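You operate a simulated robot arm through the tools that you are given. There is no shell and no other tool. Be economical: measure what you need, move in short steps, check, and stop when the job is done.

Carry out the task below with a simulated two-armed robot. There is one attempt and no reset: what you move stays moved.

## Task
Pump one 20 ml dose of detergent into the teal-band cup.
Fine: set the white knob before you pump; bring the slider back to the middle with the cup in it. Set down upright: what you pick out.

The check looks at the end state, three seconds after you hand in, the way a careful person would. Anything else that was tipped, shoved, dropped, spilled or broken makes it a failure.

## Robot
Two 7-joint arms with two-finger parallel grippers on one trunk, on a base that drives. Base frame: it is fixed to the floor where the robot stands at the start and does not move with it; the origin is under the middle of the robot, x ahead of it, y to its left, z up; the surface under the hand at the start is at about z = 80. Lengths are in cm, angles in degrees, forces in N, time in s.
The left shoulder is at the start at [7, 13.3, 115.1], the right one opposite. With the tool pointing down near the work surface each hand reaches from about 10 to 64 cm from the robot's upright axis, wherever it stands, measured 20 degrees to its own side. Places, roughly: orange slider [70, -10, 80]; teal rocker [90, -20, 100]; white knob [50, -20, 100]; white pump head [50, -10, 100]; yellow pump head [90, -10, 100]. Payload 1.57 kg a hand.
The TCP of each hand is the grasp point between the finger pads, 3 cm short of the fingertips. In the tool frame z runs along the fingers and y along their closing line. Largest opening 8 cm; finger width 1.7, thickness 1.2; the body of the gripper, 4 by 8.2 cm, starts 8 cm behind the TCP.
Orientation is that of the tool frame in the base frame, as a unit quaternion [w, x, y, z]. With the fingers straight down and closing along the base's y, the tool's x points along the base's -x, its y along +y and its z along -z.

## Interface
- The arms move only by the tool drive_tool. It takes "left_deltas", "right_deltas" or both (then of equal length, played together; a hand with none holds still); each is a list of rows, each a list of 7 numbers: the opening in per cent of the stroke, from 0 (shut) to 100 (fully open), then the shift along the tool's x, y, z in mm, then the turn, a rotation vector about the tool's x, y, z in rad. In form: [[fingers, dx, dy, dz, rx, ry, rz], ...]. A call has 1 to 10 rows; each row shifts and turns the commanded pose from where the row before left it, along the tool's axes as they then stand. A row lasts 0.2 s, in which the tool goes at most 5 cm and 8.6 degrees; a call with a longer step from one row to the next is refused whole, and so is a gripper value outside its range. Where a pose cannot be reached the arm comes as near as it can. A force on the tool above 40 N (or 10 N above the force at the start of the call, whichever is more), or a blocked arm, ends the call early, and 0.2 s more pass. The fingers move at their own pace (about 15.3 cm/s each) and stop on an object; they squeeze with about 30 N. The grip force told is the motor's: it shows also when the fingers shut on nothing. Time passes only in rows, and 0.2 s behind the last, so rows that do not move let the fingers close. It gives the time, the measured TCP pose, the force on the tool (base axes), the opening and the grip force at its end, in the units of the frame above (readings bear some noise), with the torque about the TCP (base axes, N m) and any sound that the robot's microphone picked up.
- Cameras (640 x 400 px; columns grow to the right, rows downward): "scene" is now at [14.66, -1.35, 137.16]; the picture's right is [-0.03, -1.00, 0.00], its down [-0.55, 0.01, -0.83] and it looks along [0.83, -0.02, -0.55] (base axes); focal length 263 px, centre (320, 200). "left" rides on the left gripper at [7.2, 0.7, -12.2] in its tool frame; the picture's right is [-0.09, 1.00, 0.00], its down [-0.84, -0.08, -0.54] and it looks along [-0.54, -0.05, 0.84] (tool axes); focal length 238 px, centre (320, 200). "right" rides on the right gripper at [7.2, -0.7, -12.2] in its tool frame; the picture's right is [0.09, 1.00, 0.00], its down [-0.84, 0.08, -0.54] and it looks along [-0.54, 0.05, 0.84] (tool axes); focal length 238 px, centre (320, 200). There is no depth. A picture from a camera that has moved, and an enlarged one, comes with that camera's place and axes in the base frame and with its lens. The place of the scene camera against the robot may be out by one fixed shift of up to 2.5 cm in any direction.
- grab_frame(camera): a new picture of that camera. It takes no simulated time.
- raise_lower(by): slides the trunk up (or, below 0, down) by that many cm; the arms and the scene camera ride with it, the base frame stays. It gives what a move gives, with no picture.
- steer(legs): drives the robot by 1 to 6 legs, each [ahead, left, turn to the left] in cm, cm and degrees, along the robot's own axes; the way and the turn of a leg run together, so that a leg with both is an arc; at most 150 cm and 180 degrees a leg. The arms and the cameras ride along, it lands a little off, and it stops where it bumps. It gives what a move gives.
- head_to(pan, tilt): turns the head with the scene camera to pan (to the left, within 86 degrees either way) and tilt (down, from -29 to 69), counted from straight ahead of the robot. It gives what a move gives.
- enlarge(camera, box): a new picture of the part [left, top, right, bottom] of that camera's present view, enlarged. It takes no simulated time.
- job_done(): hands the job in; it is judged then, once.

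Work in short steps. Places have to be worked out from the pictures, the camera data and where the tool is seen: move nearer, look again, correct. Check each grasp and each placing, and mend what went wrong. You have 120 turns and 92 pictures in all, those below and enlarged ones among them. Open the grippers and draw the arms clear of the work before you hand the job in, unless the task says otherwise; then end with one line.

The tools are called after "Call:" by a JSON object that holds its "fn" and its "kwargs". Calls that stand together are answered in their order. drive_tool: Moves the arms, as the interface text tells. Its arguments: {"type":"object","properties":{"left_deltas":{"type":"array","items":{"type":"array","items":{"type":"number"}}},"right_deltas":{"type":"array","items":{"type":"array","items":{"type":"number"}}}},"required":[]} The other tools are called the same way: raise_lower (by) slides the trunk up or down; steer (legs) drives the base; head_to (pan, tilt) turns the head that bears the scene camera; grab_frame (camera) takes a picture; enlarge (camera, box) takes an enlarged picture of a part of a camera's view; job_done () hands the job in.

At the start:

```text
time: 0.0
left_position: [38.22, 8.14, 124.2]
left_orientation: [0.0, -0.001, 1.0, 0.0]
left_force: [0.4, 0.2, -0.3]
left_moment: [-0.01, 0.05, 0.0]
left_width: 8.0
left_finger_force: 0.1
right_position: [39.49, -21.53, 121.25]
right_orientation: [0.001, 0.0, 1.0, 0.0]
right_force: [0.1, 0.0, -0.2]
right_moment: [-0.01, 0.0, 0.0]
right_width: 7.98
right_finger_force: 0.1
trunk travel left (down, up): [-72.5, 21.5]
robot x, y, heading: [0.36, 0.28, 0.1]
head pan, tilt: [-1.5, 33.5]
```

scene: 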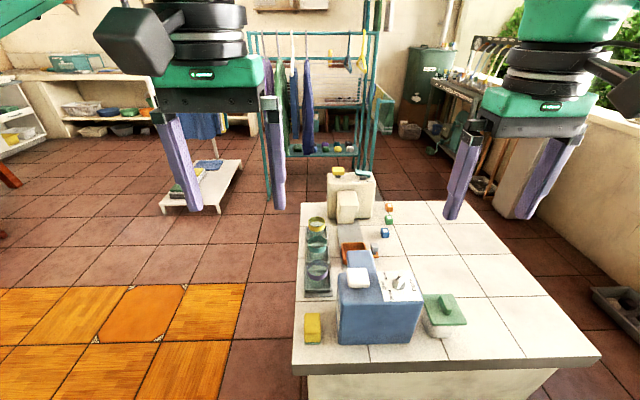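
right: 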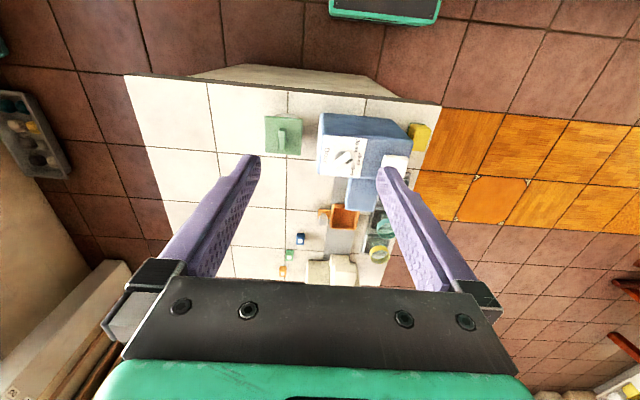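
left: 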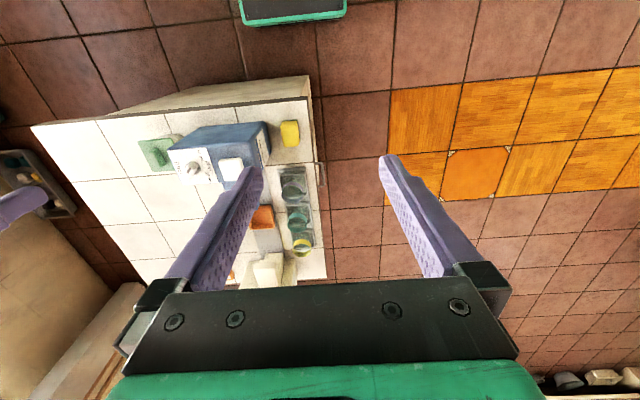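

The table has two dispensers facing each other, with a slider between and a rack of cups on the left. I enlarge the work area.

Call:
{"fn": "enlarge", "kwargs": {"camera": "scene", "box": [290, 160, 480, 280]}}

Call:
{"fn": "enlarge", "kwargs": {"camera": "scene", "box": [290, 240, 480, 360]}}

Call:
{"fn": "enlarge", "kwargs": {"camera": "right", "box": [250, 100, 450, 300]}}

```text
3.33 times, centred on (385, 220) of scene
camera zoom: at [14.66, -1.35, 137.16], right [-0.03, -1.0, 0.0], down [-0.55, 0.01, -0.83], along [0.83, -0.02, -0.55], focal length 878 px, centre (103, 133)
```

zoom: 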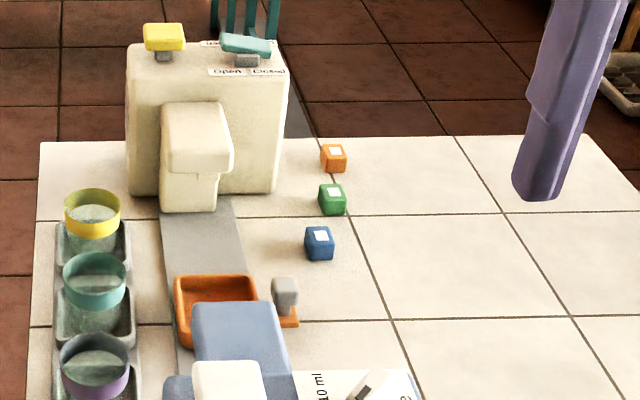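

```text
3.33 times, centred on (385, 300) of scene
camera zoom: at [14.66, -1.35, 137.16], right [-0.03, -1.0, 0.0], down [-0.55, 0.01, -0.83], along [0.83, -0.02, -0.55], focal length 878 px, centre (103, -133)
```

zoom: 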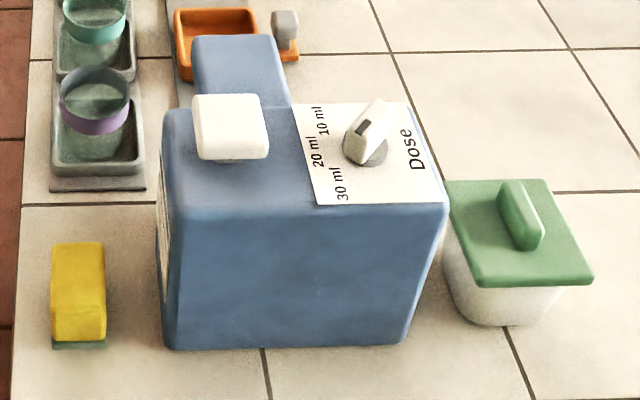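

```text
2.00 times, centred on (350, 200) of right
camera zoom: at [32.33, -22.18, 133.57], right [-0.09, 1.0, 0.0], down [0.84, 0.08, 0.54], along [0.54, 0.05, -0.84], focal length 477 px, centre (260, 200)
```

zoom: 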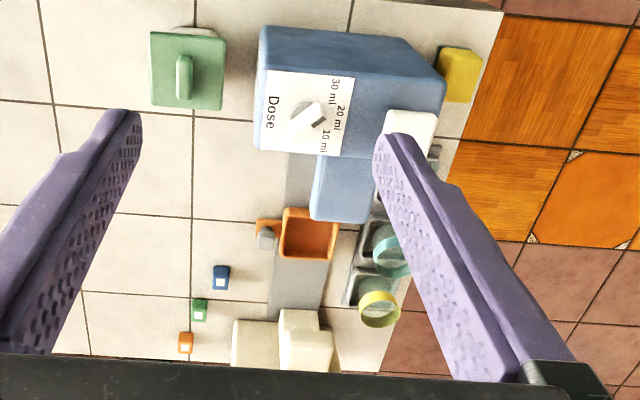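

The blue box has a Dose knob (10/20/30 ml) and a white pump head, and the teal cup is the middle one of the rack at about [67,-3]. It is a bit far off, so I'll check the knob pointer closely and the clearance ahead of the robot.

Call:
{"fn": "enlarge", "kwargs": {"camera": "scene", "box": [370, 260, 430, 305]}}

Call:
{"fn": "head_to", "kwargs": {"pan": 0, "tilt": 60}}

Call:
{"fn": "grab_frame", "kwargs": {"camera": "scene"}}

```text
8.89 times, centred on (400, 282) of scene
camera zoom: at [14.66, -1.35, 137.16], right [-0.03, -1.0, 0.0], down [-0.55, 0.01, -0.83], along [0.83, -0.02, -0.55], focal length 2341 px, centre (-391, -533)
```

zoom: 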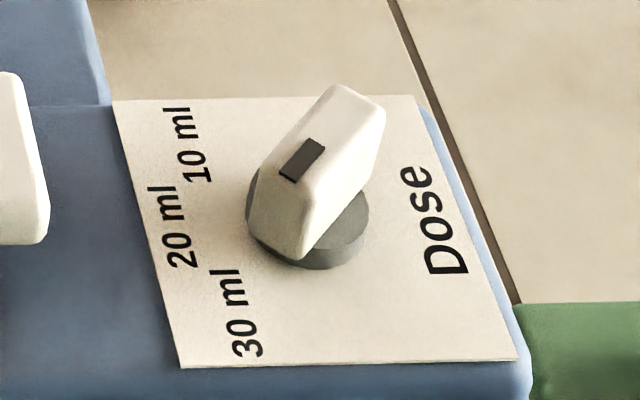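

```text
time: 0.9
left_position: [38.15, 8.08, 124.22]
left_orientation: [0.0, -0.001, 1.0, -0.001]
left_force: [0.0, 0.1, -0.3]
left_moment: [-0.02, -0.02, -0.03]
left_width: 7.98
left_finger_force: 0.1
right_position: [39.47, -21.39, 121.31]
right_orientation: [0.0, 0.0, 1.0, 0.0]
right_force: [0.5, -0.9, -0.4]
right_moment: [0.0, 0.02, -0.02]
right_width: 7.99
right_finger_force: 0.1
trunk travel left (down, up): [-72.5, 21.5]
robot x, y, heading: [-0.03, 0.06, -0.0]
head pan, tilt: [0.0, 60.0]
```

```text
84 pictures are left
camera scene: at [12.44, -1.11, 133.49], right [0.0, -1.0, 0.0], down [-0.87, 0.0, -0.5], along [0.5, 0.0, -0.87], focal length 263 px, centre (320, 200)
```

scene: 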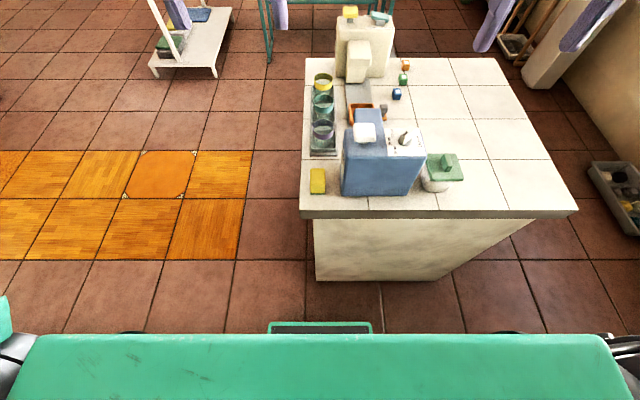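

The knob's marked end points at 30 ml, so it needs roughly 40° clockwise seen from above. There is room ahead, so I drive 12 cm forward and 8 cm to the right.

Call:
{"fn": "steer", "kwargs": {"legs": [[12, -8, 0]]}}

Call:
{"fn": "head_to", "kwargs": {"pan": 0, "tilt": 45}}

Call:
{"fn": "grab_frame", "kwargs": {"camera": "scene"}}

Call:
{"fn": "grab_frame", "kwargs": {"camera": "left"}}

Call:
{"fn": "grab_frame", "kwargs": {"camera": "right"}}

```text
time: 2.3
left_position: [49.95, 0.2, 124.29]
left_orientation: [0.001, 0.0, 1.0, -0.001]
left_force: [0.2, 0.4, -0.2]
left_moment: [-0.02, -0.02, 0.01]
left_width: 7.99
left_finger_force: 0.0
right_position: [51.25, -29.38, 121.32]
right_orientation: [0.001, 0.0, 1.0, -0.001]
right_force: [0.3, -1.2, 0.8]
right_moment: [-0.01, -0.01, 0.0]
right_width: 7.99
right_finger_force: 0.2
trunk travel left (down, up): [-72.5, 21.5]
robot x, y, heading: [11.82, -8.04, 0.1]
head pan, tilt: [0.0, 60.0]
```

```text
time: 3.0
left_position: [50.18, -0.02, 124.06]
left_orientation: [-0.001, -0.001, 1.0, 0.0]
left_force: [0.5, -0.5, -0.4]
left_moment: [0.0, 0.01, 0.0]
left_width: 8.0
left_finger_force: 0.1
right_position: [51.55, -29.55, 121.28]
right_orientation: [0.001, 0.0, 1.0, 0.0]
right_force: [-0.2, 0.7, -0.6]
right_moment: [0.0, 0.03, 0.01]
right_width: 7.98
right_finger_force: 0.1
trunk travel left (down, up): [-72.5, 21.5]
robot x, y, heading: [12.01, -8.29, -0.1]
head pan, tilt: [0.0, 45.0]
```

```text
83 pictures are left
camera scene: at [25.95, -9.24, 135.42], right [0.0, -1.0, 0.0], down [-0.71, 0.0, -0.71], along [0.71, 0.0, -0.71], focal length 263 px, centre (320, 200)
```

scene: 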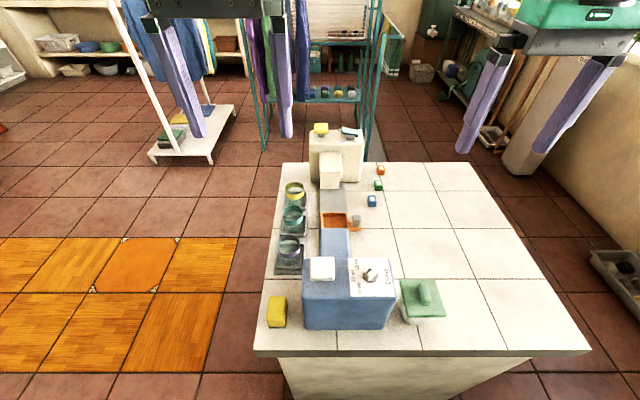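

```text
82 pictures are left
camera left: at [42.99, 0.79, 136.36], right [0.09, 1.0, 0.0], down [0.84, -0.08, 0.54], along [0.54, -0.05, -0.84], focal length 238 px, centre (320, 200)
```

left: 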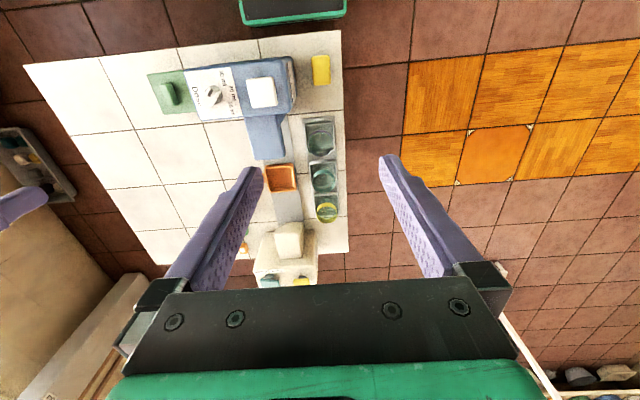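

```text
81 pictures are left
camera right: at [44.37, -30.3, 133.55], right [-0.09, 1.0, 0.0], down [0.84, 0.08, 0.54], along [0.54, 0.05, -0.84], focal length 238 px, centre (320, 200)
```

right: 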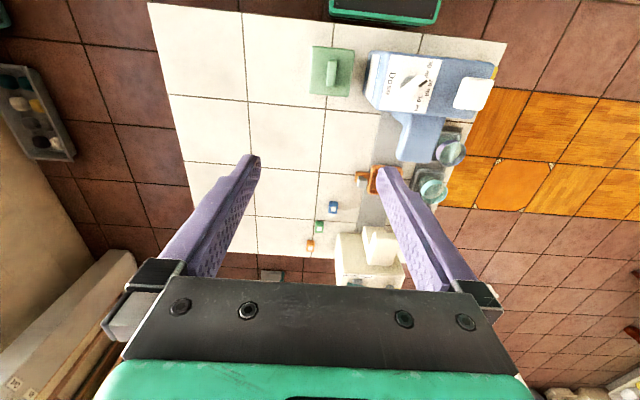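

Now I enlarge the left wrist view to measure the key points.

Call:
{"fn": "enlarge", "kwargs": {"camera": "left", "box": [180, 50, 350, 170]}}

Call:
{"fn": "enlarge", "kwargs": {"camera": "left", "box": [240, 100, 360, 230]}}

Call:
{"fn": "enlarge", "kwargs": {"camera": "scene", "box": [260, 170, 440, 300]}}

```text
3.33 times, centred on (265, 110) of left
camera zoom: at [42.99, 0.79, 136.36], right [0.09, 1.0, 0.0], down [0.84, -0.08, 0.54], along [0.54, -0.05, -0.84], focal length 794 px, centre (503, 500)
```

zoom: 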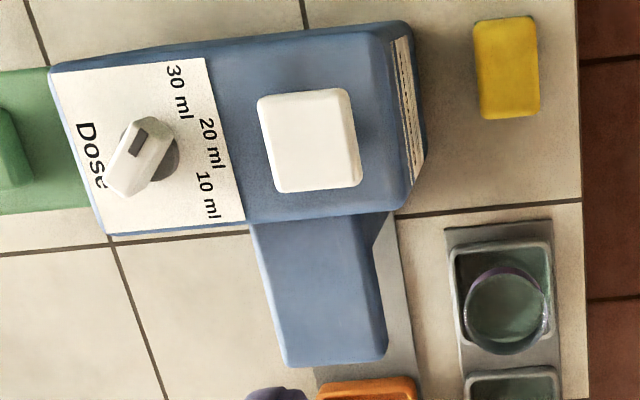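

```text
3.08 times, centred on (300, 165) of left
camera zoom: at [42.99, 0.79, 136.36], right [0.09, 1.0, 0.0], down [0.84, -0.08, 0.54], along [0.54, -0.05, -0.84], focal length 733 px, centre (382, 308)
```

zoom: 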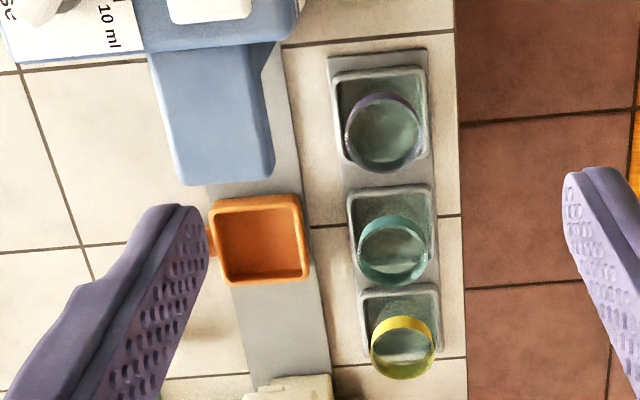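

```text
3.08 times, centred on (350, 235) of scene
camera zoom: at [25.95, -9.24, 135.42], right [0.0, -1.0, 0.0], down [-0.71, 0.0, -0.71], along [0.71, 0.0, -0.71], focal length 810 px, centre (228, 92)
```

zoom: 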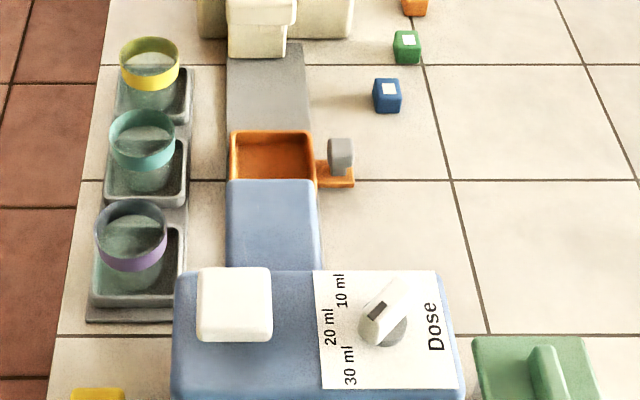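

Triangulated: knob ≈ [47.6,-16.4,97], teal cup rim ≈ [69,-1,86]. I bring the left hand above the teal cup for a closer look.

Call:
{"fn": "drive_tool", "kwargs": {"left_deltas": [[100, -27, -1, 32, 0, 0, 0], [100, -27, -1, 32, 0, 0, 0], [100, -27, -1, 32, 0, 0, 0], [100, -27, -2, 32, 0, 0, 0], [100, -27, -2, 32, 0, 0, 0], [100, -27, -2, 32, 0, 0, 0], [100, -27, -1, 32, 0, 0, 0], [100, 0, 0, 0, 0, 0, 0]]}}

Call:
{"fn": "grab_frame", "kwargs": {"camera": "left"}}

Call:
{"fn": "grab_frame", "kwargs": {"camera": "right"}}

```text
time: 4.8
left_position: [69.03, -0.84, 101.62]
left_orientation: [-0.001, -0.001, 1.0, -0.002]
left_force: [-0.6, -1.5, -0.2]
left_moment: [-0.03, -0.01, -0.01]
left_width: 8.03
left_finger_force: 0.0
right_position: [51.45, -29.49, 121.33]
right_orientation: [0.0, 0.0, 1.0, 0.0]
right_force: [0.2, 0.4, -0.2]
right_moment: [-0.02, 0.0, 0.01]
right_width: 8.0
right_finger_force: 0.1
trunk travel left (down, up): [-72.5, 21.5]
robot x, y, heading: [11.91, -8.16, -0.3]
head pan, tilt: [0.0, 45.0]
```

```text
77 pictures are left
camera left: at [61.93, -0.07, 113.81], right [0.09, 1.0, 0.0], down [0.84, -0.08, 0.54], along [0.54, -0.05, -0.84], focal length 238 px, centre (320, 200)
```

left: 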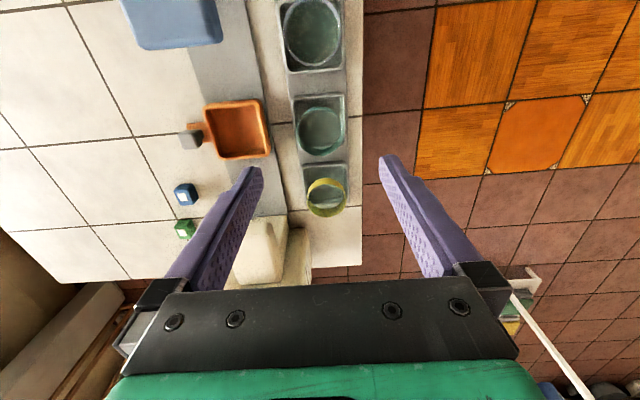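

```text
76 pictures are left
camera right: at [44.23, -30.22, 133.6], right [-0.09, 1.0, 0.0], down [0.84, 0.08, 0.54], along [0.54, 0.05, -0.84], focal length 238 px, centre (320, 200)
```

right: 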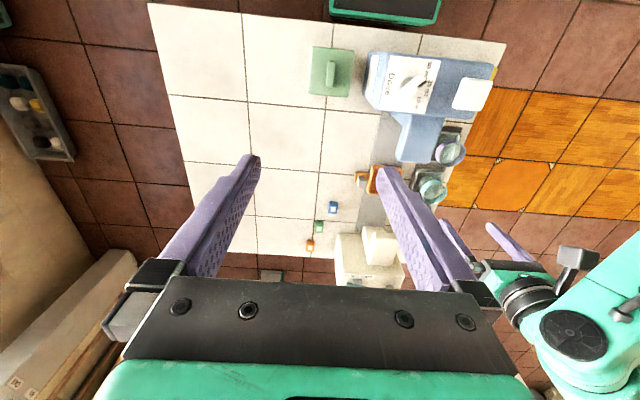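

The hand is above; I enlarge to locate the rim exactly.

Call:
{"fn": "enlarge", "kwargs": {"camera": "left", "box": [170, 60, 370, 220]}}

```text
2.50 times, centred on (270, 140) of left
camera zoom: at [61.93, -0.07, 113.81], right [0.09, 1.0, 0.0], down [0.84, -0.08, 0.54], along [0.54, -0.05, -0.84], focal length 596 px, centre (445, 350)
```

zoom: 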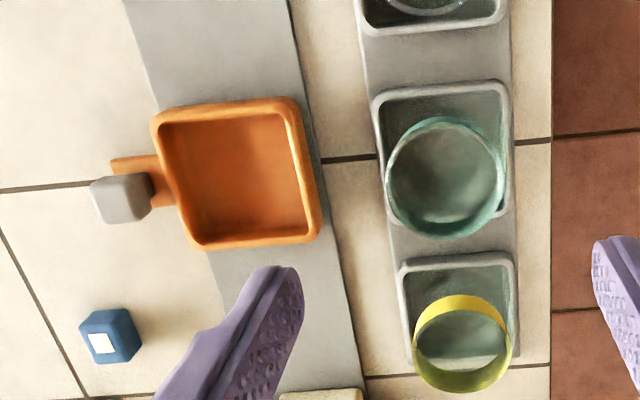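

Rim ≈ [70,-0.8,86]. I descend to just above it and look again.

Call:
{"fn": "drive_tool", "kwargs": {"left_deltas": [[100, -3, 0, 36, 0, 0, 0], [100, -3, 0, 36, 0, 0, 0], [100, -3, 0, 34, 0, 0, 0], [100, 0, 0, 0, 0, 0, 0]]}}

Call:
{"fn": "grab_frame", "kwargs": {"camera": "left"}}

Call:
{"fn": "enlarge", "kwargs": {"camera": "scene", "box": [250, 150, 410, 270]}}

```text
time: 5.8
left_position: [70.12, -0.83, 91.13]
left_orientation: [0.001, 0.0, 1.0, -0.001]
left_force: [-0.1, -0.1, 0.6]
left_moment: [0.0, -0.01, 0.01]
left_width: 7.98
left_finger_force: 0.1
right_position: [51.47, -29.59, 121.14]
right_orientation: [0.0, 0.0, 1.0, 0.0]
right_force: [0.0, -0.2, 0.9]
right_moment: [-0.01, 0.03, -0.01]
right_width: 8.0
right_finger_force: 0.1
trunk travel left (down, up): [-72.5, 21.5]
robot x, y, heading: [11.99, -8.23, 0.1]
head pan, tilt: [0.0, 45.0]
```

```text
74 pictures are left
camera left: at [62.89, -0.05, 103.39], right [0.09, 1.0, 0.0], down [0.84, -0.08, 0.54], along [0.54, -0.05, -0.84], focal length 238 px, centre (320, 200)
```

left: 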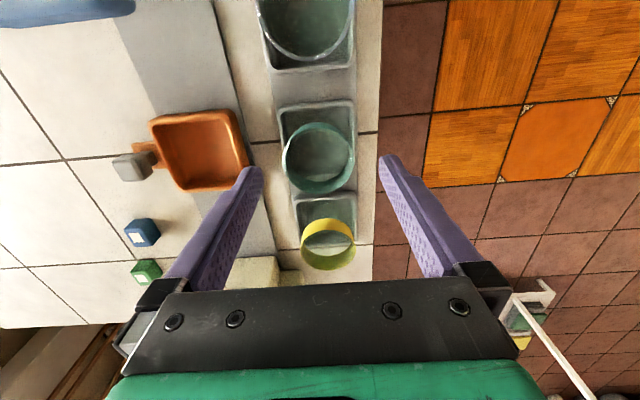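

```text
3.33 times, centred on (330, 210) of scene
camera zoom: at [25.89, -9.19, 135.44], right [0.0, -1.0, 0.0], down [-0.71, 0.0, -0.71], along [0.71, 0.0, -0.71], focal length 878 px, centre (287, 167)
```

zoom: 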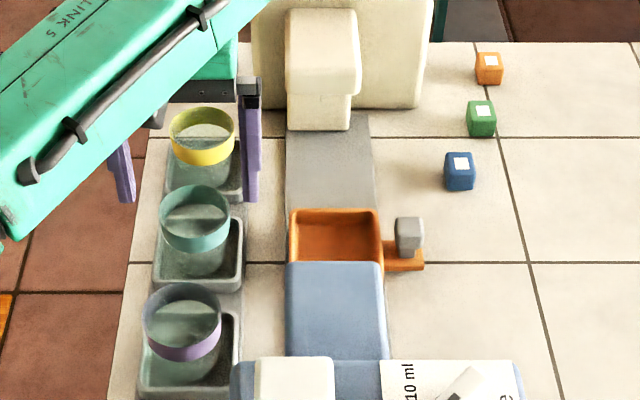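

Rim height is still uncertain (84–88); the hand is centred over it. I descend to TCP z≈87 and view.

Call:
{"fn": "drive_tool", "kwargs": {"left_deltas": [[100, 3, 0, 20, 0, 0, 0], [100, 0, 0, 21, 0, 0, 0], [100, 0, 0, 0, 0, 0, 0]]}}

Call:
{"fn": "grab_frame", "kwargs": {"camera": "left"}}

Call:
{"fn": "enlarge", "kwargs": {"camera": "scene", "box": [260, 160, 360, 240]}}

```text
time: 6.6
left_position: [69.48, -0.74, 87.16]
left_orientation: [0.0, -0.002, 1.0, -0.001]
left_force: [0.2, -0.7, -0.1]
left_moment: [0.0, -0.01, -0.05]
left_width: 8.01
left_finger_force: 0.1
right_position: [51.44, -29.57, 121.32]
right_orientation: [-0.001, -0.001, 1.0, 0.001]
right_force: [-0.5, -0.4, 0.5]
right_moment: [0.01, -0.06, -0.02]
right_width: 8.01
right_finger_force: 0.0
trunk travel left (down, up): [-72.5, 21.5]
robot x, y, heading: [11.94, -8.11, 0.0]
head pan, tilt: [0.0, 45.0]
```

```text
72 pictures are left
camera left: at [62.4, -0.06, 99.3], right [0.09, 1.0, 0.0], down [0.84, -0.08, 0.54], along [0.54, -0.05, -0.84], focal length 238 px, centre (320, 200)
```

left: 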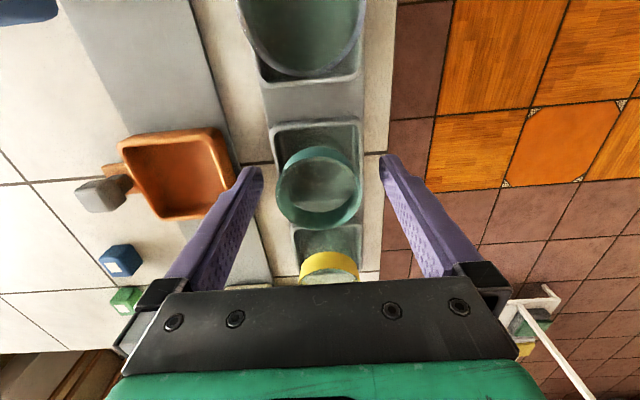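

```text
5.00 times, centred on (310, 200) of scene
camera zoom: at [25.87, -9.19, 135.44], right [0.0, -1.0, 0.0], down [-0.71, 0.0, -0.71], along [0.71, 0.0, -0.71], focal length 1317 px, centre (370, 200)
```

zoom: 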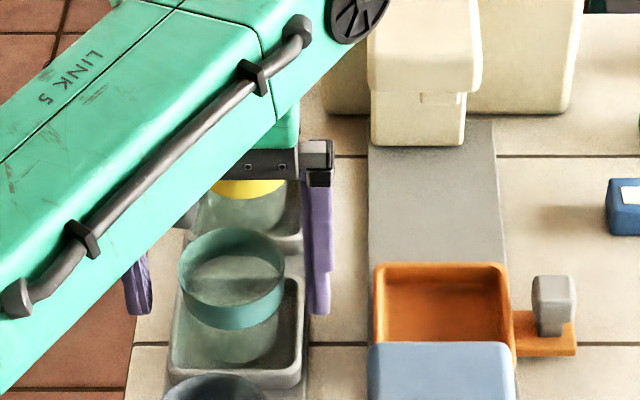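

Rim ≈ [69.6,-0.7,86.5], diameter ≈5.4. I lower 1 cm more (tips at ~83.2, above the rack walls) and close.

Call:
{"fn": "drive_tool", "kwargs": {"left_deltas": [[100, -1, 0, 10, 0, 0, 0], [100, 0, 0, 0, 0, 0, 0], [0, 0, 0, 0, 0, 0, 0], [0, 0, 0, 0, 0, 0, 0]]}}

Call:
{"fn": "grab_frame", "kwargs": {"camera": "left"}}

```text
time: 7.6
left_position: [69.76, -0.72, 86.04]
left_orientation: [0.0, -0.002, 1.0, 0.0]
left_force: [-0.4, 0.7, 0.8]
left_moment: [0.02, -0.01, 0.01]
left_width: 5.08
left_finger_force: 29.5
right_position: [51.47, -29.53, 121.36]
right_orientation: [-0.001, 0.0, 1.0, 0.0]
right_force: [-0.2, 1.2, -0.6]
right_moment: [-0.01, -0.02, -0.01]
right_width: 8.0
right_finger_force: 0.0
trunk travel left (down, up): [-72.5, 21.5]
robot x, y, heading: [12.19, -8.12, -0.0]
head pan, tilt: [0.0, 45.0]
```

```text
70 pictures are left
camera left: at [62.53, -0.11, 98.29], right [0.09, 1.0, 0.0], down [0.84, -0.08, 0.54], along [0.54, -0.05, -0.84], focal length 238 px, centre (320, 200)
```

left: 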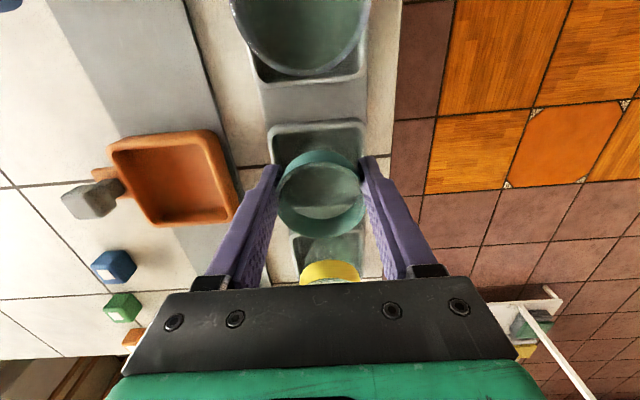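

Teal cup gripped (5.08 cm). I lift it 5 cm and check.

Call:
{"fn": "drive_tool", "kwargs": {"left_deltas": [[0, 0, 0, -15, 0, 0, 0], [0, 0, 0, -20, 0, 0, 0], [0, 0, 0, -20, 0, 0, 0], [0, 0, 0, 0, 0, 0, 0]]}}

Call:
{"fn": "grab_frame", "kwargs": {"camera": "left"}}

Call:
{"fn": "enlarge", "kwargs": {"camera": "scene", "box": [240, 130, 400, 250]}}

```text
time: 8.6
left_position: [69.68, -0.83, 91.65]
left_orientation: [0.0, -0.001, 1.0, -0.001]
left_force: [0.8, 0.3, -1.7]
left_moment: [0.0, 0.0, -0.05]
left_width: 5.04
left_finger_force: 30.3
right_position: [51.6, -29.6, 121.28]
right_orientation: [0.0, 0.0, 1.0, 0.001]
right_force: [-0.6, 0.7, 0.8]
right_moment: [-0.02, -0.02, -0.01]
right_width: 8.0
right_finger_force: 0.1
trunk travel left (down, up): [-72.5, 21.5]
robot x, y, heading: [11.94, -8.17, 0.1]
head pan, tilt: [0.0, 45.0]
```

```text
69 pictures are left
camera left: at [62.58, -0.06, 103.83], right [0.09, 1.0, 0.0], down [0.84, -0.08, 0.54], along [0.54, -0.05, -0.84], focal length 238 px, centre (320, 200)
```

left: 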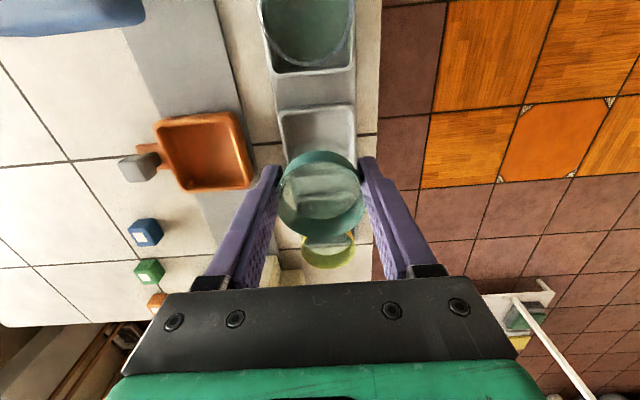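

```text
3.33 times, centred on (320, 190) of scene
camera zoom: at [25.91, -9.18, 135.43], right [0.0, -1.0, 0.0], down [-0.71, 0.0, -0.71], along [0.71, 0.0, -0.71], focal length 878 px, centre (320, 233)
```

zoom: 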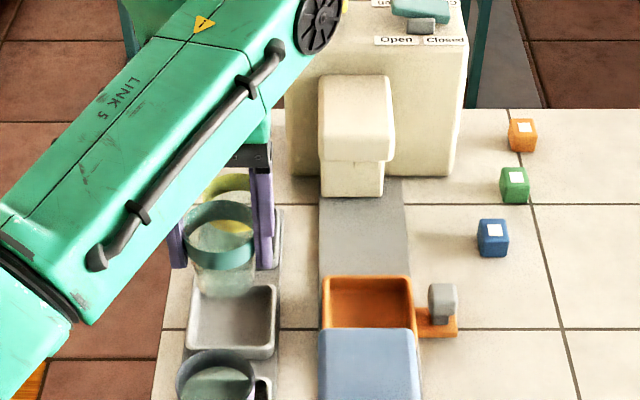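

Cup lifted upright. Tray centre ≈ [70,-11.6]; I move over it.

Call:
{"fn": "drive_tool", "kwargs": {"left_deltas": [[0, -1, -27, 0, 0, 0, 0], [0, -1, -27, 0, 0, 0, 0], [0, -1, -27, 0, 0, 0, 0], [0, 0, -27, 0, 0, 0, 0], [0, 0, 0, 0, 0, 0, 0]]}}

Call:
{"fn": "grab_frame", "kwargs": {"camera": "left"}}

Call:
{"fn": "enlarge", "kwargs": {"camera": "scene", "box": [280, 140, 400, 240]}}

Call:
{"fn": "enlarge", "kwargs": {"camera": "right", "box": [330, 40, 510, 220]}}

```text
time: 9.8
left_position: [68.95, -10.22, 91.72]
left_orientation: [0.001, -0.001, 1.0, 0.0]
left_force: [0.7, -0.7, -0.2]
left_moment: [0.01, -0.02, 0.03]
left_width: 5.02
left_finger_force: 30.6
left hand out of reach, approached as far as the arm can: row 3, 4
right_position: [51.49, -29.53, 121.26]
right_orientation: [0.0, -0.001, 1.0, 0.001]
right_force: [-0.4, -0.9, 0.5]
right_moment: [0.0, 0.02, 0.02]
right_width: 8.01
right_finger_force: 0.2
trunk travel left (down, up): [-72.5, 21.5]
robot x, y, heading: [11.8, -8.16, 0.1]
head pan, tilt: [0.0, 45.0]
```

```text
67 pictures are left
camera left: at [61.87, -9.5, 103.87], right [0.09, 1.0, 0.0], down [0.84, -0.08, 0.54], along [0.54, -0.05, -0.84], focal length 238 px, centre (320, 200)
```

left: 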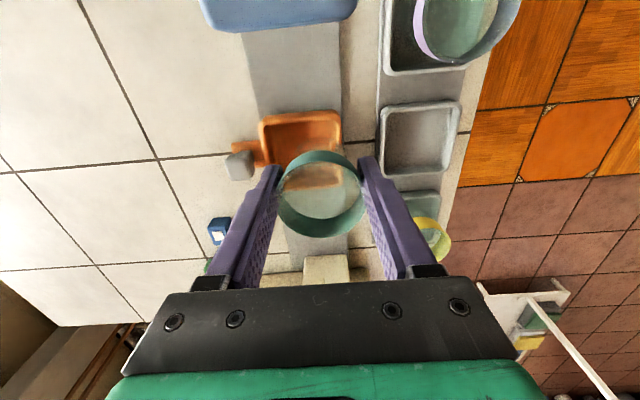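

```text
4.00 times, centred on (340, 190) of scene
camera zoom: at [25.91, -9.17, 135.43], right [0.0, -1.0, 0.0], down [-0.71, 0.0, -0.71], along [0.71, 0.0, -0.71], focal length 1053 px, centre (240, 240)
```

zoom: 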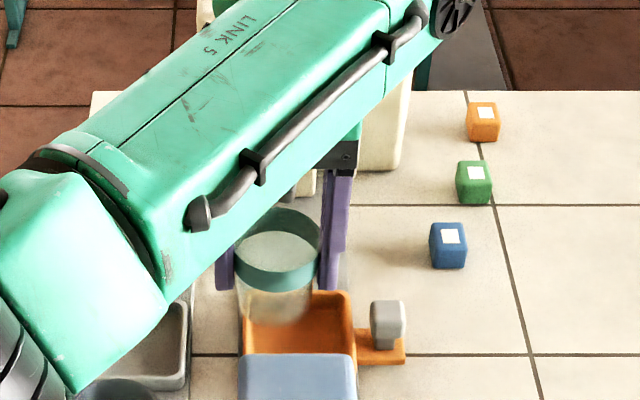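

```text
2.22 times, centred on (420, 130) of right
camera zoom: at [44.33, -30.23, 133.57], right [-0.09, 1.0, 0.0], down [0.84, 0.08, 0.54], along [0.54, 0.05, -0.84], focal length 530 px, centre (98, 356)
```

zoom: 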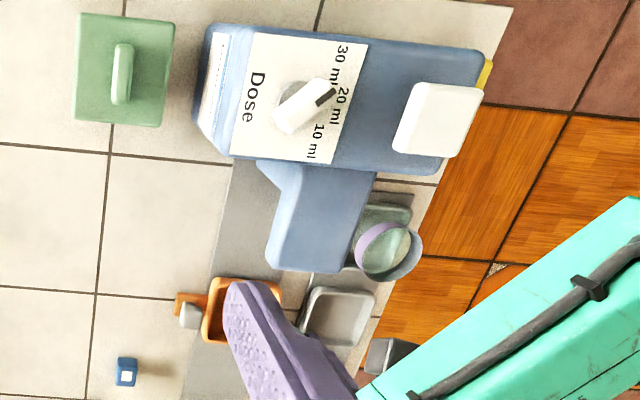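

The left arm is 1.4 cm short of reach, so I drive the base a little closer (the cup is held clear above the tray).

Call:
{"fn": "steer", "kwargs": {"legs": [[4, -2, 0]]}}

```text
time: 10.7
left_position: [72.45, -12.05, 92.01]
left_orientation: [0.002, 0.0, 1.0, -0.002]
left_force: [-0.4, 0.1, -0.6]
left_moment: [-0.03, -0.07, 0.01]
left_width: 5.05
left_finger_force: 29.7
right_position: [54.86, -31.26, 121.5]
right_orientation: [0.002, 0.0, 1.0, -0.001]
right_force: [-0.5, 0.4, -0.3]
right_moment: [-0.01, -0.03, 0.0]
right_width: 8.01
right_finger_force: 0.1
trunk travel left (down, up): [-72.5, 21.5]
robot x, y, heading: [15.78, -10.3, 0.0]
head pan, tilt: [0.0, 45.0]
```

Now adjust the cup over the tray centre [70,-11.6].

Call:
{"fn": "drive_tool", "kwargs": {"left_deltas": [[0, 12, 2, 0, 0, 0, 0], [0, 12, 2, 0, 0, 0, 0], [0, 0, 0, 0, 0, 0, 0]]}}

Call:
{"fn": "grab_frame", "kwargs": {"camera": "left"}}

```text
time: 11.5
left_position: [70.59, -11.95, 91.63]
left_orientation: [0.0, -0.002, 1.0, 0.0]
left_force: [0.3, -0.1, -0.4]
left_moment: [0.01, 0.04, 0.02]
left_width: 5.0
left_finger_force: 29.9
left hand out of reach, approached as far as the arm can: row 1
right_position: [55.44, -31.45, 121.21]
right_orientation: [-0.001, 0.0, 1.0, 0.001]
right_force: [-0.5, -1.1, -0.2]
right_moment: [0.01, -0.02, 0.02]
right_width: 7.98
right_finger_force: 0.1
trunk travel left (down, up): [-72.5, 21.5]
robot x, y, heading: [15.63, -9.83, -0.1]
head pan, tilt: [0.0, 45.0]
```

```text
64 pictures are left
camera left: at [63.42, -11.2, 103.8], right [0.09, 1.0, 0.0], down [0.84, -0.08, 0.54], along [0.54, -0.05, -0.84], focal length 238 px, centre (320, 200)
```

left: 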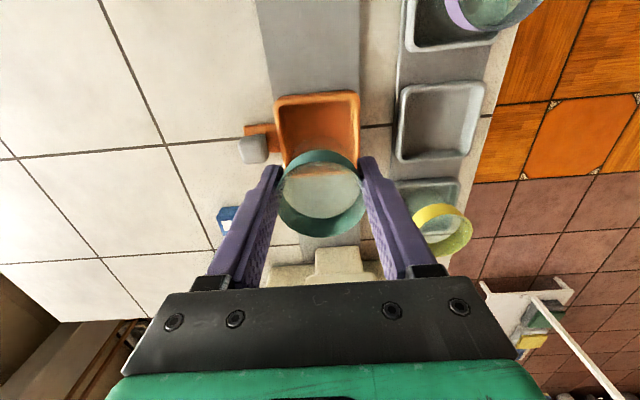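

Tray centre ≈ [69.85,-11.9]; cup is centred within tolerance. I lower it in stages.

Call:
{"fn": "drive_tool", "kwargs": {"left_deltas": [[0, 2, 0, 20, 0, 0, 0], [0, 2, 0, 20, 0, 0, 0], [0, 0, 0, 0, 0, 0, 0]]}}

Call:
{"fn": "grab_frame", "kwargs": {"camera": "left"}}

Call:
{"fn": "enlarge", "kwargs": {"camera": "right", "box": [330, 40, 510, 220]}}

Call:
{"fn": "enlarge", "kwargs": {"camera": "scene", "box": [280, 140, 400, 260]}}

```text
time: 12.3
left_position: [70.12, -11.69, 87.8]
left_orientation: [0.001, -0.001, 1.0, 0.0]
left_force: [1.0, 0.2, -0.4]
left_moment: [0.02, 0.03, 0.0]
left_width: 5.03
left_finger_force: 29.9
right_position: [55.23, -31.57, 121.3]
right_orientation: [0.0, 0.0, 1.0, 0.0]
right_force: [-0.8, 0.3, 0.0]
right_moment: [0.01, -0.01, 0.01]
right_width: 7.98
right_finger_force: 0.0
trunk travel left (down, up): [-72.5, 21.5]
robot x, y, heading: [15.96, -10.38, 0.5]
head pan, tilt: [0.0, 45.0]
```

```text
63 pictures are left
camera left: at [62.95, -11.03, 99.93], right [0.09, 1.0, 0.0], down [0.84, -0.08, 0.54], along [0.54, -0.05, -0.84], focal length 238 px, centre (320, 200)
```

left: 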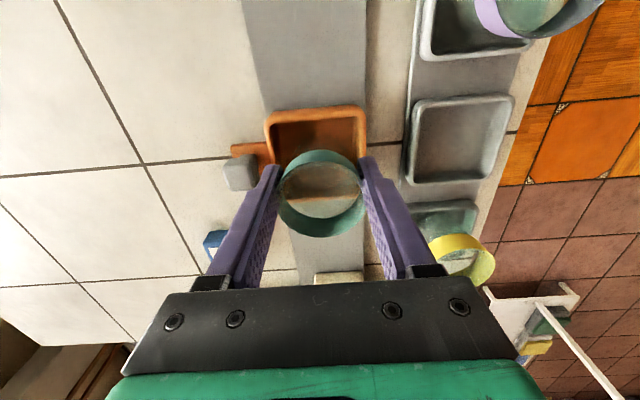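

```text
2.22 times, centred on (420, 130) of right
camera zoom: at [48.15, -32.19, 133.61], right [-0.09, 1.0, 0.0], down [0.84, 0.08, 0.54], along [0.54, 0.05, -0.84], focal length 530 px, centre (98, 356)
```

zoom: 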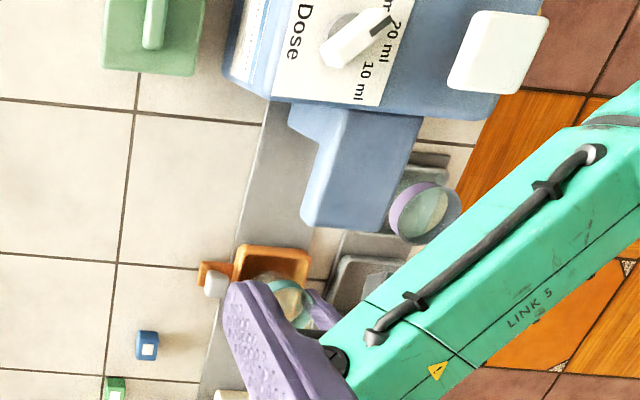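

```text
3.33 times, centred on (340, 200) of scene
camera zoom: at [29.76, -11.13, 135.44], right [0.0, -1.0, 0.0], down [-0.71, 0.0, -0.71], along [0.71, 0.0, -0.71], focal length 878 px, centre (253, 200)
```

zoom: 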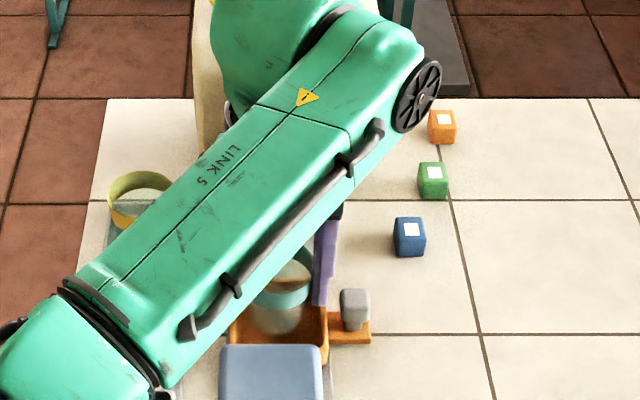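

Cup is centred to a few mm. I lower slowly with force checks.

Call:
{"fn": "drive_tool", "kwargs": {"left_deltas": [[0, -2, 0, 4, 0, 0, 0], [0, 0, 0, 4, 0, 0, 0], [0, 0, 0, 0, 0, 0, 0]]}}

Call:
{"fn": "enlarge", "kwargs": {"camera": "left", "box": [220, 90, 420, 250]}}

```text
time: 13.1
left_position: [70.28, -11.88, 87.05]
left_orientation: [-0.001, 0.0, 1.0, 0.0]
left_force: [0.3, -0.8, -0.2]
left_moment: [-0.02, 0.01, 0.0]
left_width: 5.03
left_finger_force: 29.3
right_position: [55.55, -31.45, 121.35]
right_orientation: [0.0, -0.001, 1.0, 0.0]
right_force: [0.3, 0.1, 0.9]
right_moment: [0.02, -0.02, -0.02]
right_width: 8.02
right_finger_force: 0.1
trunk travel left (down, up): [-72.5, 21.5]
robot x, y, heading: [15.93, -10.01, 0.0]
head pan, tilt: [0.0, 45.0]
```

```text
2.50 times, centred on (320, 170) of left
camera zoom: at [63.16, -11.13, 99.13], right [0.09, 1.0, 0.0], down [0.84, -0.08, 0.54], along [0.54, -0.05, -0.84], focal length 596 px, centre (320, 275)
```

zoom: 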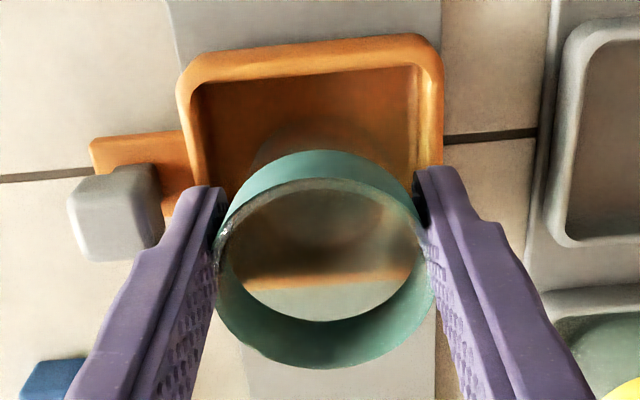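

The cup base sits inside the tray walls. Continue in small steps until a contact force appears.

Call:
{"fn": "drive_tool", "kwargs": {"left_deltas": [[0, 0, 0, 3, 0, 0, 0], [0, 0, 0, 0, 0, 0, 0]]}}

Call:
{"fn": "drive_tool", "kwargs": {"left_deltas": [[0, 0, 0, 3, 0, 0, 0], [0, 0, 0, 0, 0, 0, 0]]}}

```text
time: 13.7
left_position: [70.3, -11.73, 86.62]
left_orientation: [0.0, -0.001, 1.0, 0.0]
left_force: [-0.7, -0.2, 0.4]
left_moment: [-0.04, 0.01, -0.02]
left_width: 5.0
left_finger_force: 29.2
right_position: [55.43, -31.5, 121.37]
right_orientation: [0.0, 0.0, 1.0, 0.0]
right_force: [0.1, 0.9, 0.6]
right_moment: [-0.01, 0.02, 0.0]
right_width: 8.0
right_finger_force: 0.1
trunk travel left (down, up): [-72.5, 21.5]
robot x, y, heading: [16.07, -10.1, -0.1]
head pan, tilt: [0.0, 45.0]
```

```text
time: 14.3
left_position: [70.28, -11.88, 86.62]
left_orientation: [0.004, 0.001, 1.0, 0.0]
left_force: [1.3, 1.3, 13.4]
left_moment: [0.08, -0.09, 0.0]
left_width: 4.98
left_finger_force: 30.6
right_position: [55.14, -31.48, 121.37]
right_orientation: [0.001, 0.0, 1.0, 0.0]
right_force: [-0.6, -1.1, -0.2]
right_moment: [0.0, -0.05, -0.02]
right_width: 8.0
right_finger_force: 0.1
trunk travel left (down, up): [-72.5, 21.5]
robot x, y, heading: [15.38, -10.22, -0.1]
head pan, tilt: [0.0, 45.0]
```

Contact (13 N): the cup is on the tray floor. I ease up 2 mm, open only partly (handle nearby), and lift.

Call:
{"fn": "drive_tool", "kwargs": {"left_deltas": [[0, 0, 0, -2, 0, 0, 0], [74, 0, 0, 0, 0, 0, 0], [74, 0, 0, 0, 0, 0, 0], [74, 0, 0, -15, 0, 0, 0], [74, 0, 0, -35, 0, 0, 0], [74, 0, 0, -45, 0, 0, 0], [74, 0, 0, 0, 0, 0, 0]]}}

Call:
{"fn": "grab_frame", "kwargs": {"camera": "left"}}

```text
time: 15.9
left_position: [70.65, -11.77, 95.93]
left_orientation: [0.0, 0.0, 1.0, 0.0]
left_force: [0.1, -0.7, 0.7]
left_moment: [-0.02, 0.01, 0.01]
left_width: 5.9
left_finger_force: 0.1
right_position: [55.44, -31.38, 121.2]
right_orientation: [0.0, 0.0, 1.0, 0.0]
right_force: [-0.5, 0.8, 0.6]
right_moment: [-0.01, -0.04, 0.01]
right_width: 8.0
right_finger_force: 0.1
trunk travel left (down, up): [-72.5, 21.5]
robot x, y, heading: [15.59, -9.95, -0.1]
head pan, tilt: [0.0, 45.0]
```

```text
59 pictures are left
camera left: at [63.3, -11.13, 108.16], right [0.09, 1.0, 0.0], down [0.84, -0.08, 0.54], along [0.54, -0.05, -0.84], focal length 238 px, centre (320, 200)
```

left: 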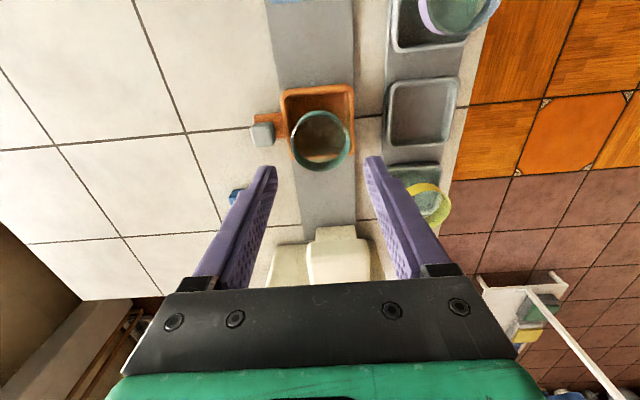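

The cup stands in the tray. I withdraw the left hand up and to the left, and next the right hand goes to the knob.

Call:
{"fn": "drive_tool", "kwargs": {"left_deltas": [[74, 0, 0, -45, 0, 0, 0], [74, 0, 10, -45, 0, 0, 0], [74, 10, 40, -20, 0, 0, 0], [74, 20, 40, -10, 0, 0, 0], [74, 25, 40, 0, 0, 0, 0], [74, 25, 40, 0, 0, 0, 0], [74, 25, 40, 0, 0, 0, 0], [74, 25, 40, 0, 0, 0, 0]]}}

Call:
{"fn": "head_to", "kwargs": {"pan": -5, "tilt": 55}}

Call:
{"fn": "grab_frame", "kwargs": {"camera": "scene"}}

Call:
{"fn": "grab_frame", "kwargs": {"camera": "right"}}

```text
time: 17.7
left_position: [57.35, 13.4, 107.79]
left_orientation: [0.001, 0.0, 1.0, -0.001]
left_force: [-0.2, -0.2, -0.2]
left_moment: [-0.01, -0.03, 0.0]
left_width: 5.91
left_finger_force: 0.0
left hand out of reach, approached as far as the arm can: row 1
right_position: [55.24, -31.33, 121.47]
right_orientation: [0.0, 0.0, 1.0, -0.001]
right_force: [-0.8, 0.4, -0.1]
right_moment: [-0.01, -0.03, 0.01]
right_width: 7.98
right_finger_force: 0.1
trunk travel left (down, up): [-72.5, 21.5]
robot x, y, heading: [15.56, -10.07, -0.2]
head pan, tilt: [0.0, 45.0]
```

```text
time: 18.4
left_position: [57.62, 13.12, 107.79]
left_orientation: [0.0, -0.001, 1.0, -0.001]
left_force: [-0.6, 0.4, -0.4]
left_moment: [-0.02, 0.0, -0.02]
left_width: 5.92
left_finger_force: 0.0
right_position: [55.28, -31.43, 121.32]
right_orientation: [-0.001, -0.001, 1.0, 0.0]
right_force: [0.3, 0.1, -0.3]
right_moment: [0.02, -0.01, 0.01]
right_width: 8.0
right_finger_force: 0.1
trunk travel left (down, up): [-72.5, 21.5]
robot x, y, heading: [15.73, -9.97, -0.0]
head pan, tilt: [-5.0, 55.0]
```

```text
58 pictures are left
camera scene: at [28.85, -11.77, 134.1], right [-0.09, -1.0, 0.0], down [-0.82, 0.07, -0.57], along [0.57, -0.05, -0.82], focal length 263 px, centre (320, 200)
```

scene: 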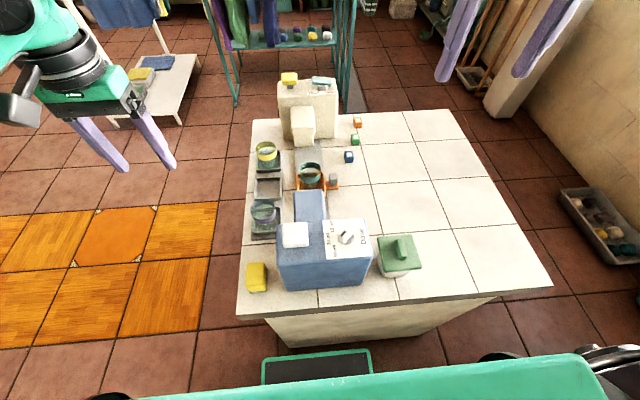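

```text
57 pictures are left
camera right: at [48.18, -32.21, 133.6], right [-0.09, 1.0, 0.0], down [0.84, 0.08, 0.54], along [0.54, 0.05, -0.84], focal length 238 px, centre (320, 200)
```

right: 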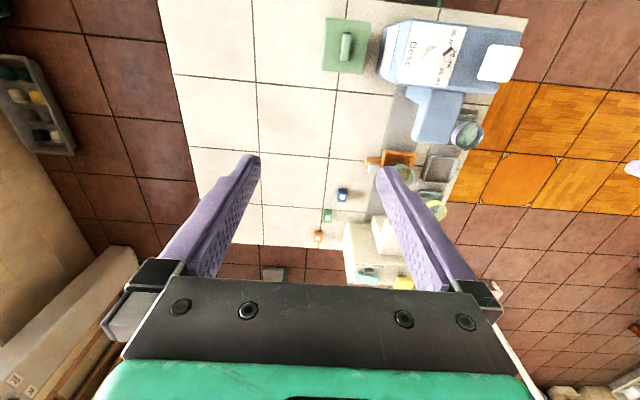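

I move the right hand above the knob for a closer view.

Call:
{"fn": "drive_tool", "kwargs": {"right_deltas": [[100, 16, 30, 22, 0, 0, 0], [100, 16, 30, 22, 0, 0, 0], [100, 16, 30, 22, 0, 0, 0], [100, 16, 30, 22, 0, 0, 0], [100, 16, 30, 22, 0, 0, 0], [100, 0, 0, 0, 0, 0, 0]]}}

Call:
{"fn": "grab_frame", "kwargs": {"camera": "right"}}

Call:
{"fn": "enlarge", "kwargs": {"camera": "scene", "box": [260, 180, 400, 300]}}

```text
time: 19.9
left_position: [57.49, 13.01, 107.71]
left_orientation: [-0.001, 0.0, 1.0, 0.0]
left_force: [-0.3, -0.7, -0.2]
left_moment: [0.03, 0.01, 0.01]
left_width: 5.92
left_finger_force: 0.1
right_position: [47.26, -16.63, 110.32]
right_orientation: [0.0, 0.001, 1.0, 0.002]
right_force: [0.1, 0.5, 0.1]
right_moment: [0.02, -0.04, 0.03]
right_width: 8.01
right_finger_force: 0.1
trunk travel left (down, up): [-72.5, 21.5]
robot x, y, heading: [16.02, -10.16, 0.1]
head pan, tilt: [-5.0, 55.0]
```

```text
56 pictures are left
camera right: at [40.06, -17.25, 122.58], right [-0.09, 1.0, 0.0], down [0.84, 0.08, 0.54], along [0.54, 0.05, -0.84], focal length 238 px, centre (320, 200)
```

right: 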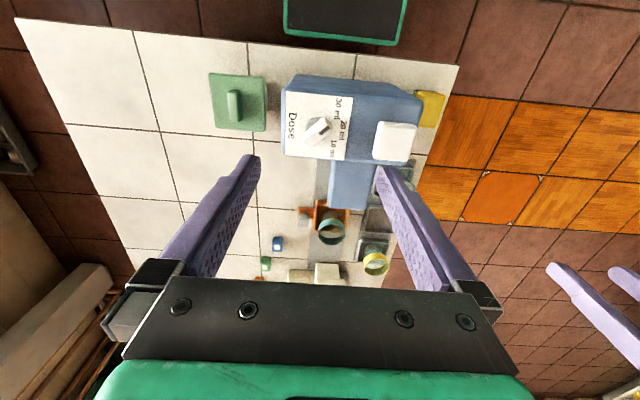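

```text
3.33 times, centred on (330, 240) of scene
camera zoom: at [28.84, -11.85, 134.09], right [-0.09, -1.0, 0.0], down [-0.82, 0.07, -0.57], along [0.57, -0.05, -0.82], focal length 878 px, centre (287, 67)
```

zoom: 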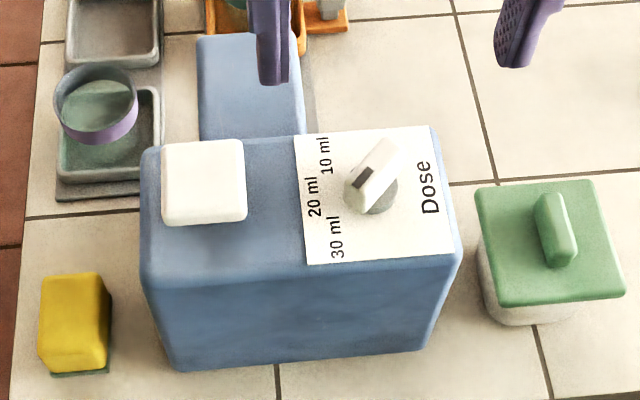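

Call:
{"fn": "enlarge", "kwargs": {"camera": "right", "box": [270, 70, 430, 170]}}

```text
4.00 times, centred on (350, 120) of right
camera zoom: at [40.06, -17.25, 122.58], right [-0.09, 1.0, 0.0], down [0.84, 0.08, 0.54], along [0.54, 0.05, -0.84], focal length 953 px, centre (200, 520)
```

zoom: 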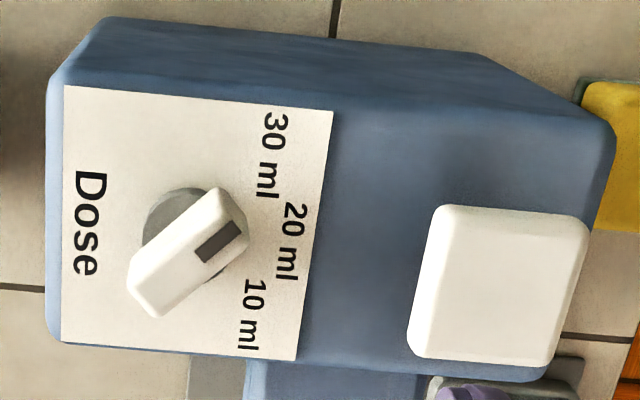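

Knob centre ≈ [47.8,-16.8], top z≈97, bar pointing 45° at 30 ml; 20 ml is straight +y. I align the gripper (45° clockwise) above it and try the full 90° in the air first to check reach.

Call:
{"fn": "drive_tool", "kwargs": {"right_deltas": [[55, -5, -2, 40, 0, 0, 0.131], [55, 0, 0, 0, 0, 0, 0.131], [55, 0, 0, 0, 0, 0, 0.131], [55, 0, 0, 0, 0, 0, 0.131], [55, 0, 0, 0, 0, 0, 0.131], [55, 0, 0, 0, 0, 0, 0.13], [55, 0, 0, 0, 0, 0, 0.13], [55, 0, 0, 0, 0, 0, 0.13], [55, 0, 0, 0, 0, 0, 0.13], [55, 0, 0, 0, 0, 0, 0.13]]}}

Call:
{"fn": "drive_tool", "kwargs": {"right_deltas": [[55, 0, 0, 0, 0, 0, 0.13], [55, 0, 0, 0, 0, 0, 0.135], [55, 0, 0, 0, 0, 0, 0]]}}

```text
time: 22.1
left_position: [57.52, 13.04, 107.71]
left_orientation: [0.001, 0.0, 1.0, -0.002]
left_force: [0.0, 0.8, 0.7]
left_moment: [0.0, 0.01, 0.0]
left_width: 5.92
left_finger_force: 0.0
right_position: [48.01, -16.7, 106.3]
right_orientation: [0.0, 0.608, 0.794, 0.0]
right_force: [0.1, 0.1, -0.4]
right_moment: [0.01, 0.01, -0.03]
right_width: 4.41
right_finger_force: 0.1
trunk travel left (down, up): [-72.5, 21.5]
robot x, y, heading: [16.14, -9.78, 0.1]
head pan, tilt: [-5.0, 55.0]
```

```text
time: 22.9
left_position: [57.38, 13.08, 107.88]
left_orientation: [-0.001, 0.0, 1.0, -0.001]
left_force: [0.0, -0.6, -0.1]
left_moment: [-0.06, 0.04, 0.0]
left_width: 5.92
left_finger_force: 0.1
right_position: [47.75, -16.64, 106.28]
right_orientation: [-0.001, 0.708, 0.706, 0.0]
right_force: [-1.1, -0.1, 0.1]
right_moment: [-0.05, 0.01, 0.03]
right_width: 4.41
right_finger_force: 0.0
trunk travel left (down, up): [-72.5, 21.5]
robot x, y, heading: [16.08, -9.71, -0.1]
head pan, tilt: [-5.0, 55.0]
```

Full turn is reachable. I look from this orientation for a cross-check of the knob's place.

Call:
{"fn": "grab_frame", "kwargs": {"camera": "right"}}

```text
53 pictures are left
camera right: at [47.2, -9.47, 118.62], right [1.0, 0.09, 0.0], down [0.08, -0.84, 0.54], along [0.05, -0.54, -0.84], focal length 238 px, centre (320, 200)
```

right: 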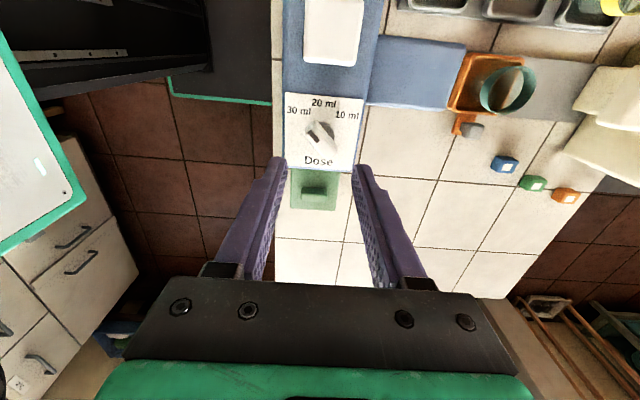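

Call:
{"fn": "enlarge", "kwargs": {"camera": "right", "box": [280, 85, 370, 175]}}

```text
4.44 times, centred on (325, 130) of right
camera zoom: at [47.2, -9.47, 118.62], right [1.0, 0.09, 0.0], down [0.08, -0.84, 0.54], along [0.05, -0.54, -0.84], focal length 1059 px, centre (298, 511)
```

zoom: 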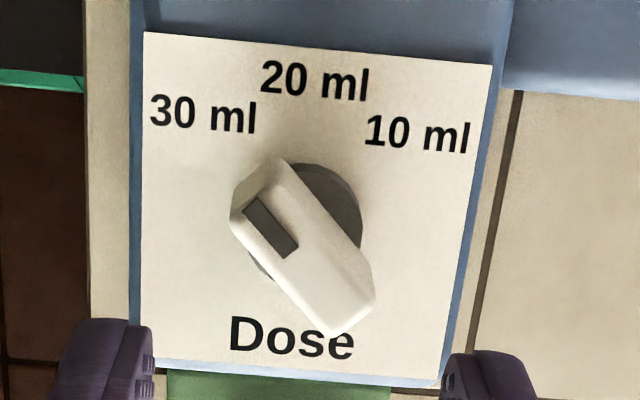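

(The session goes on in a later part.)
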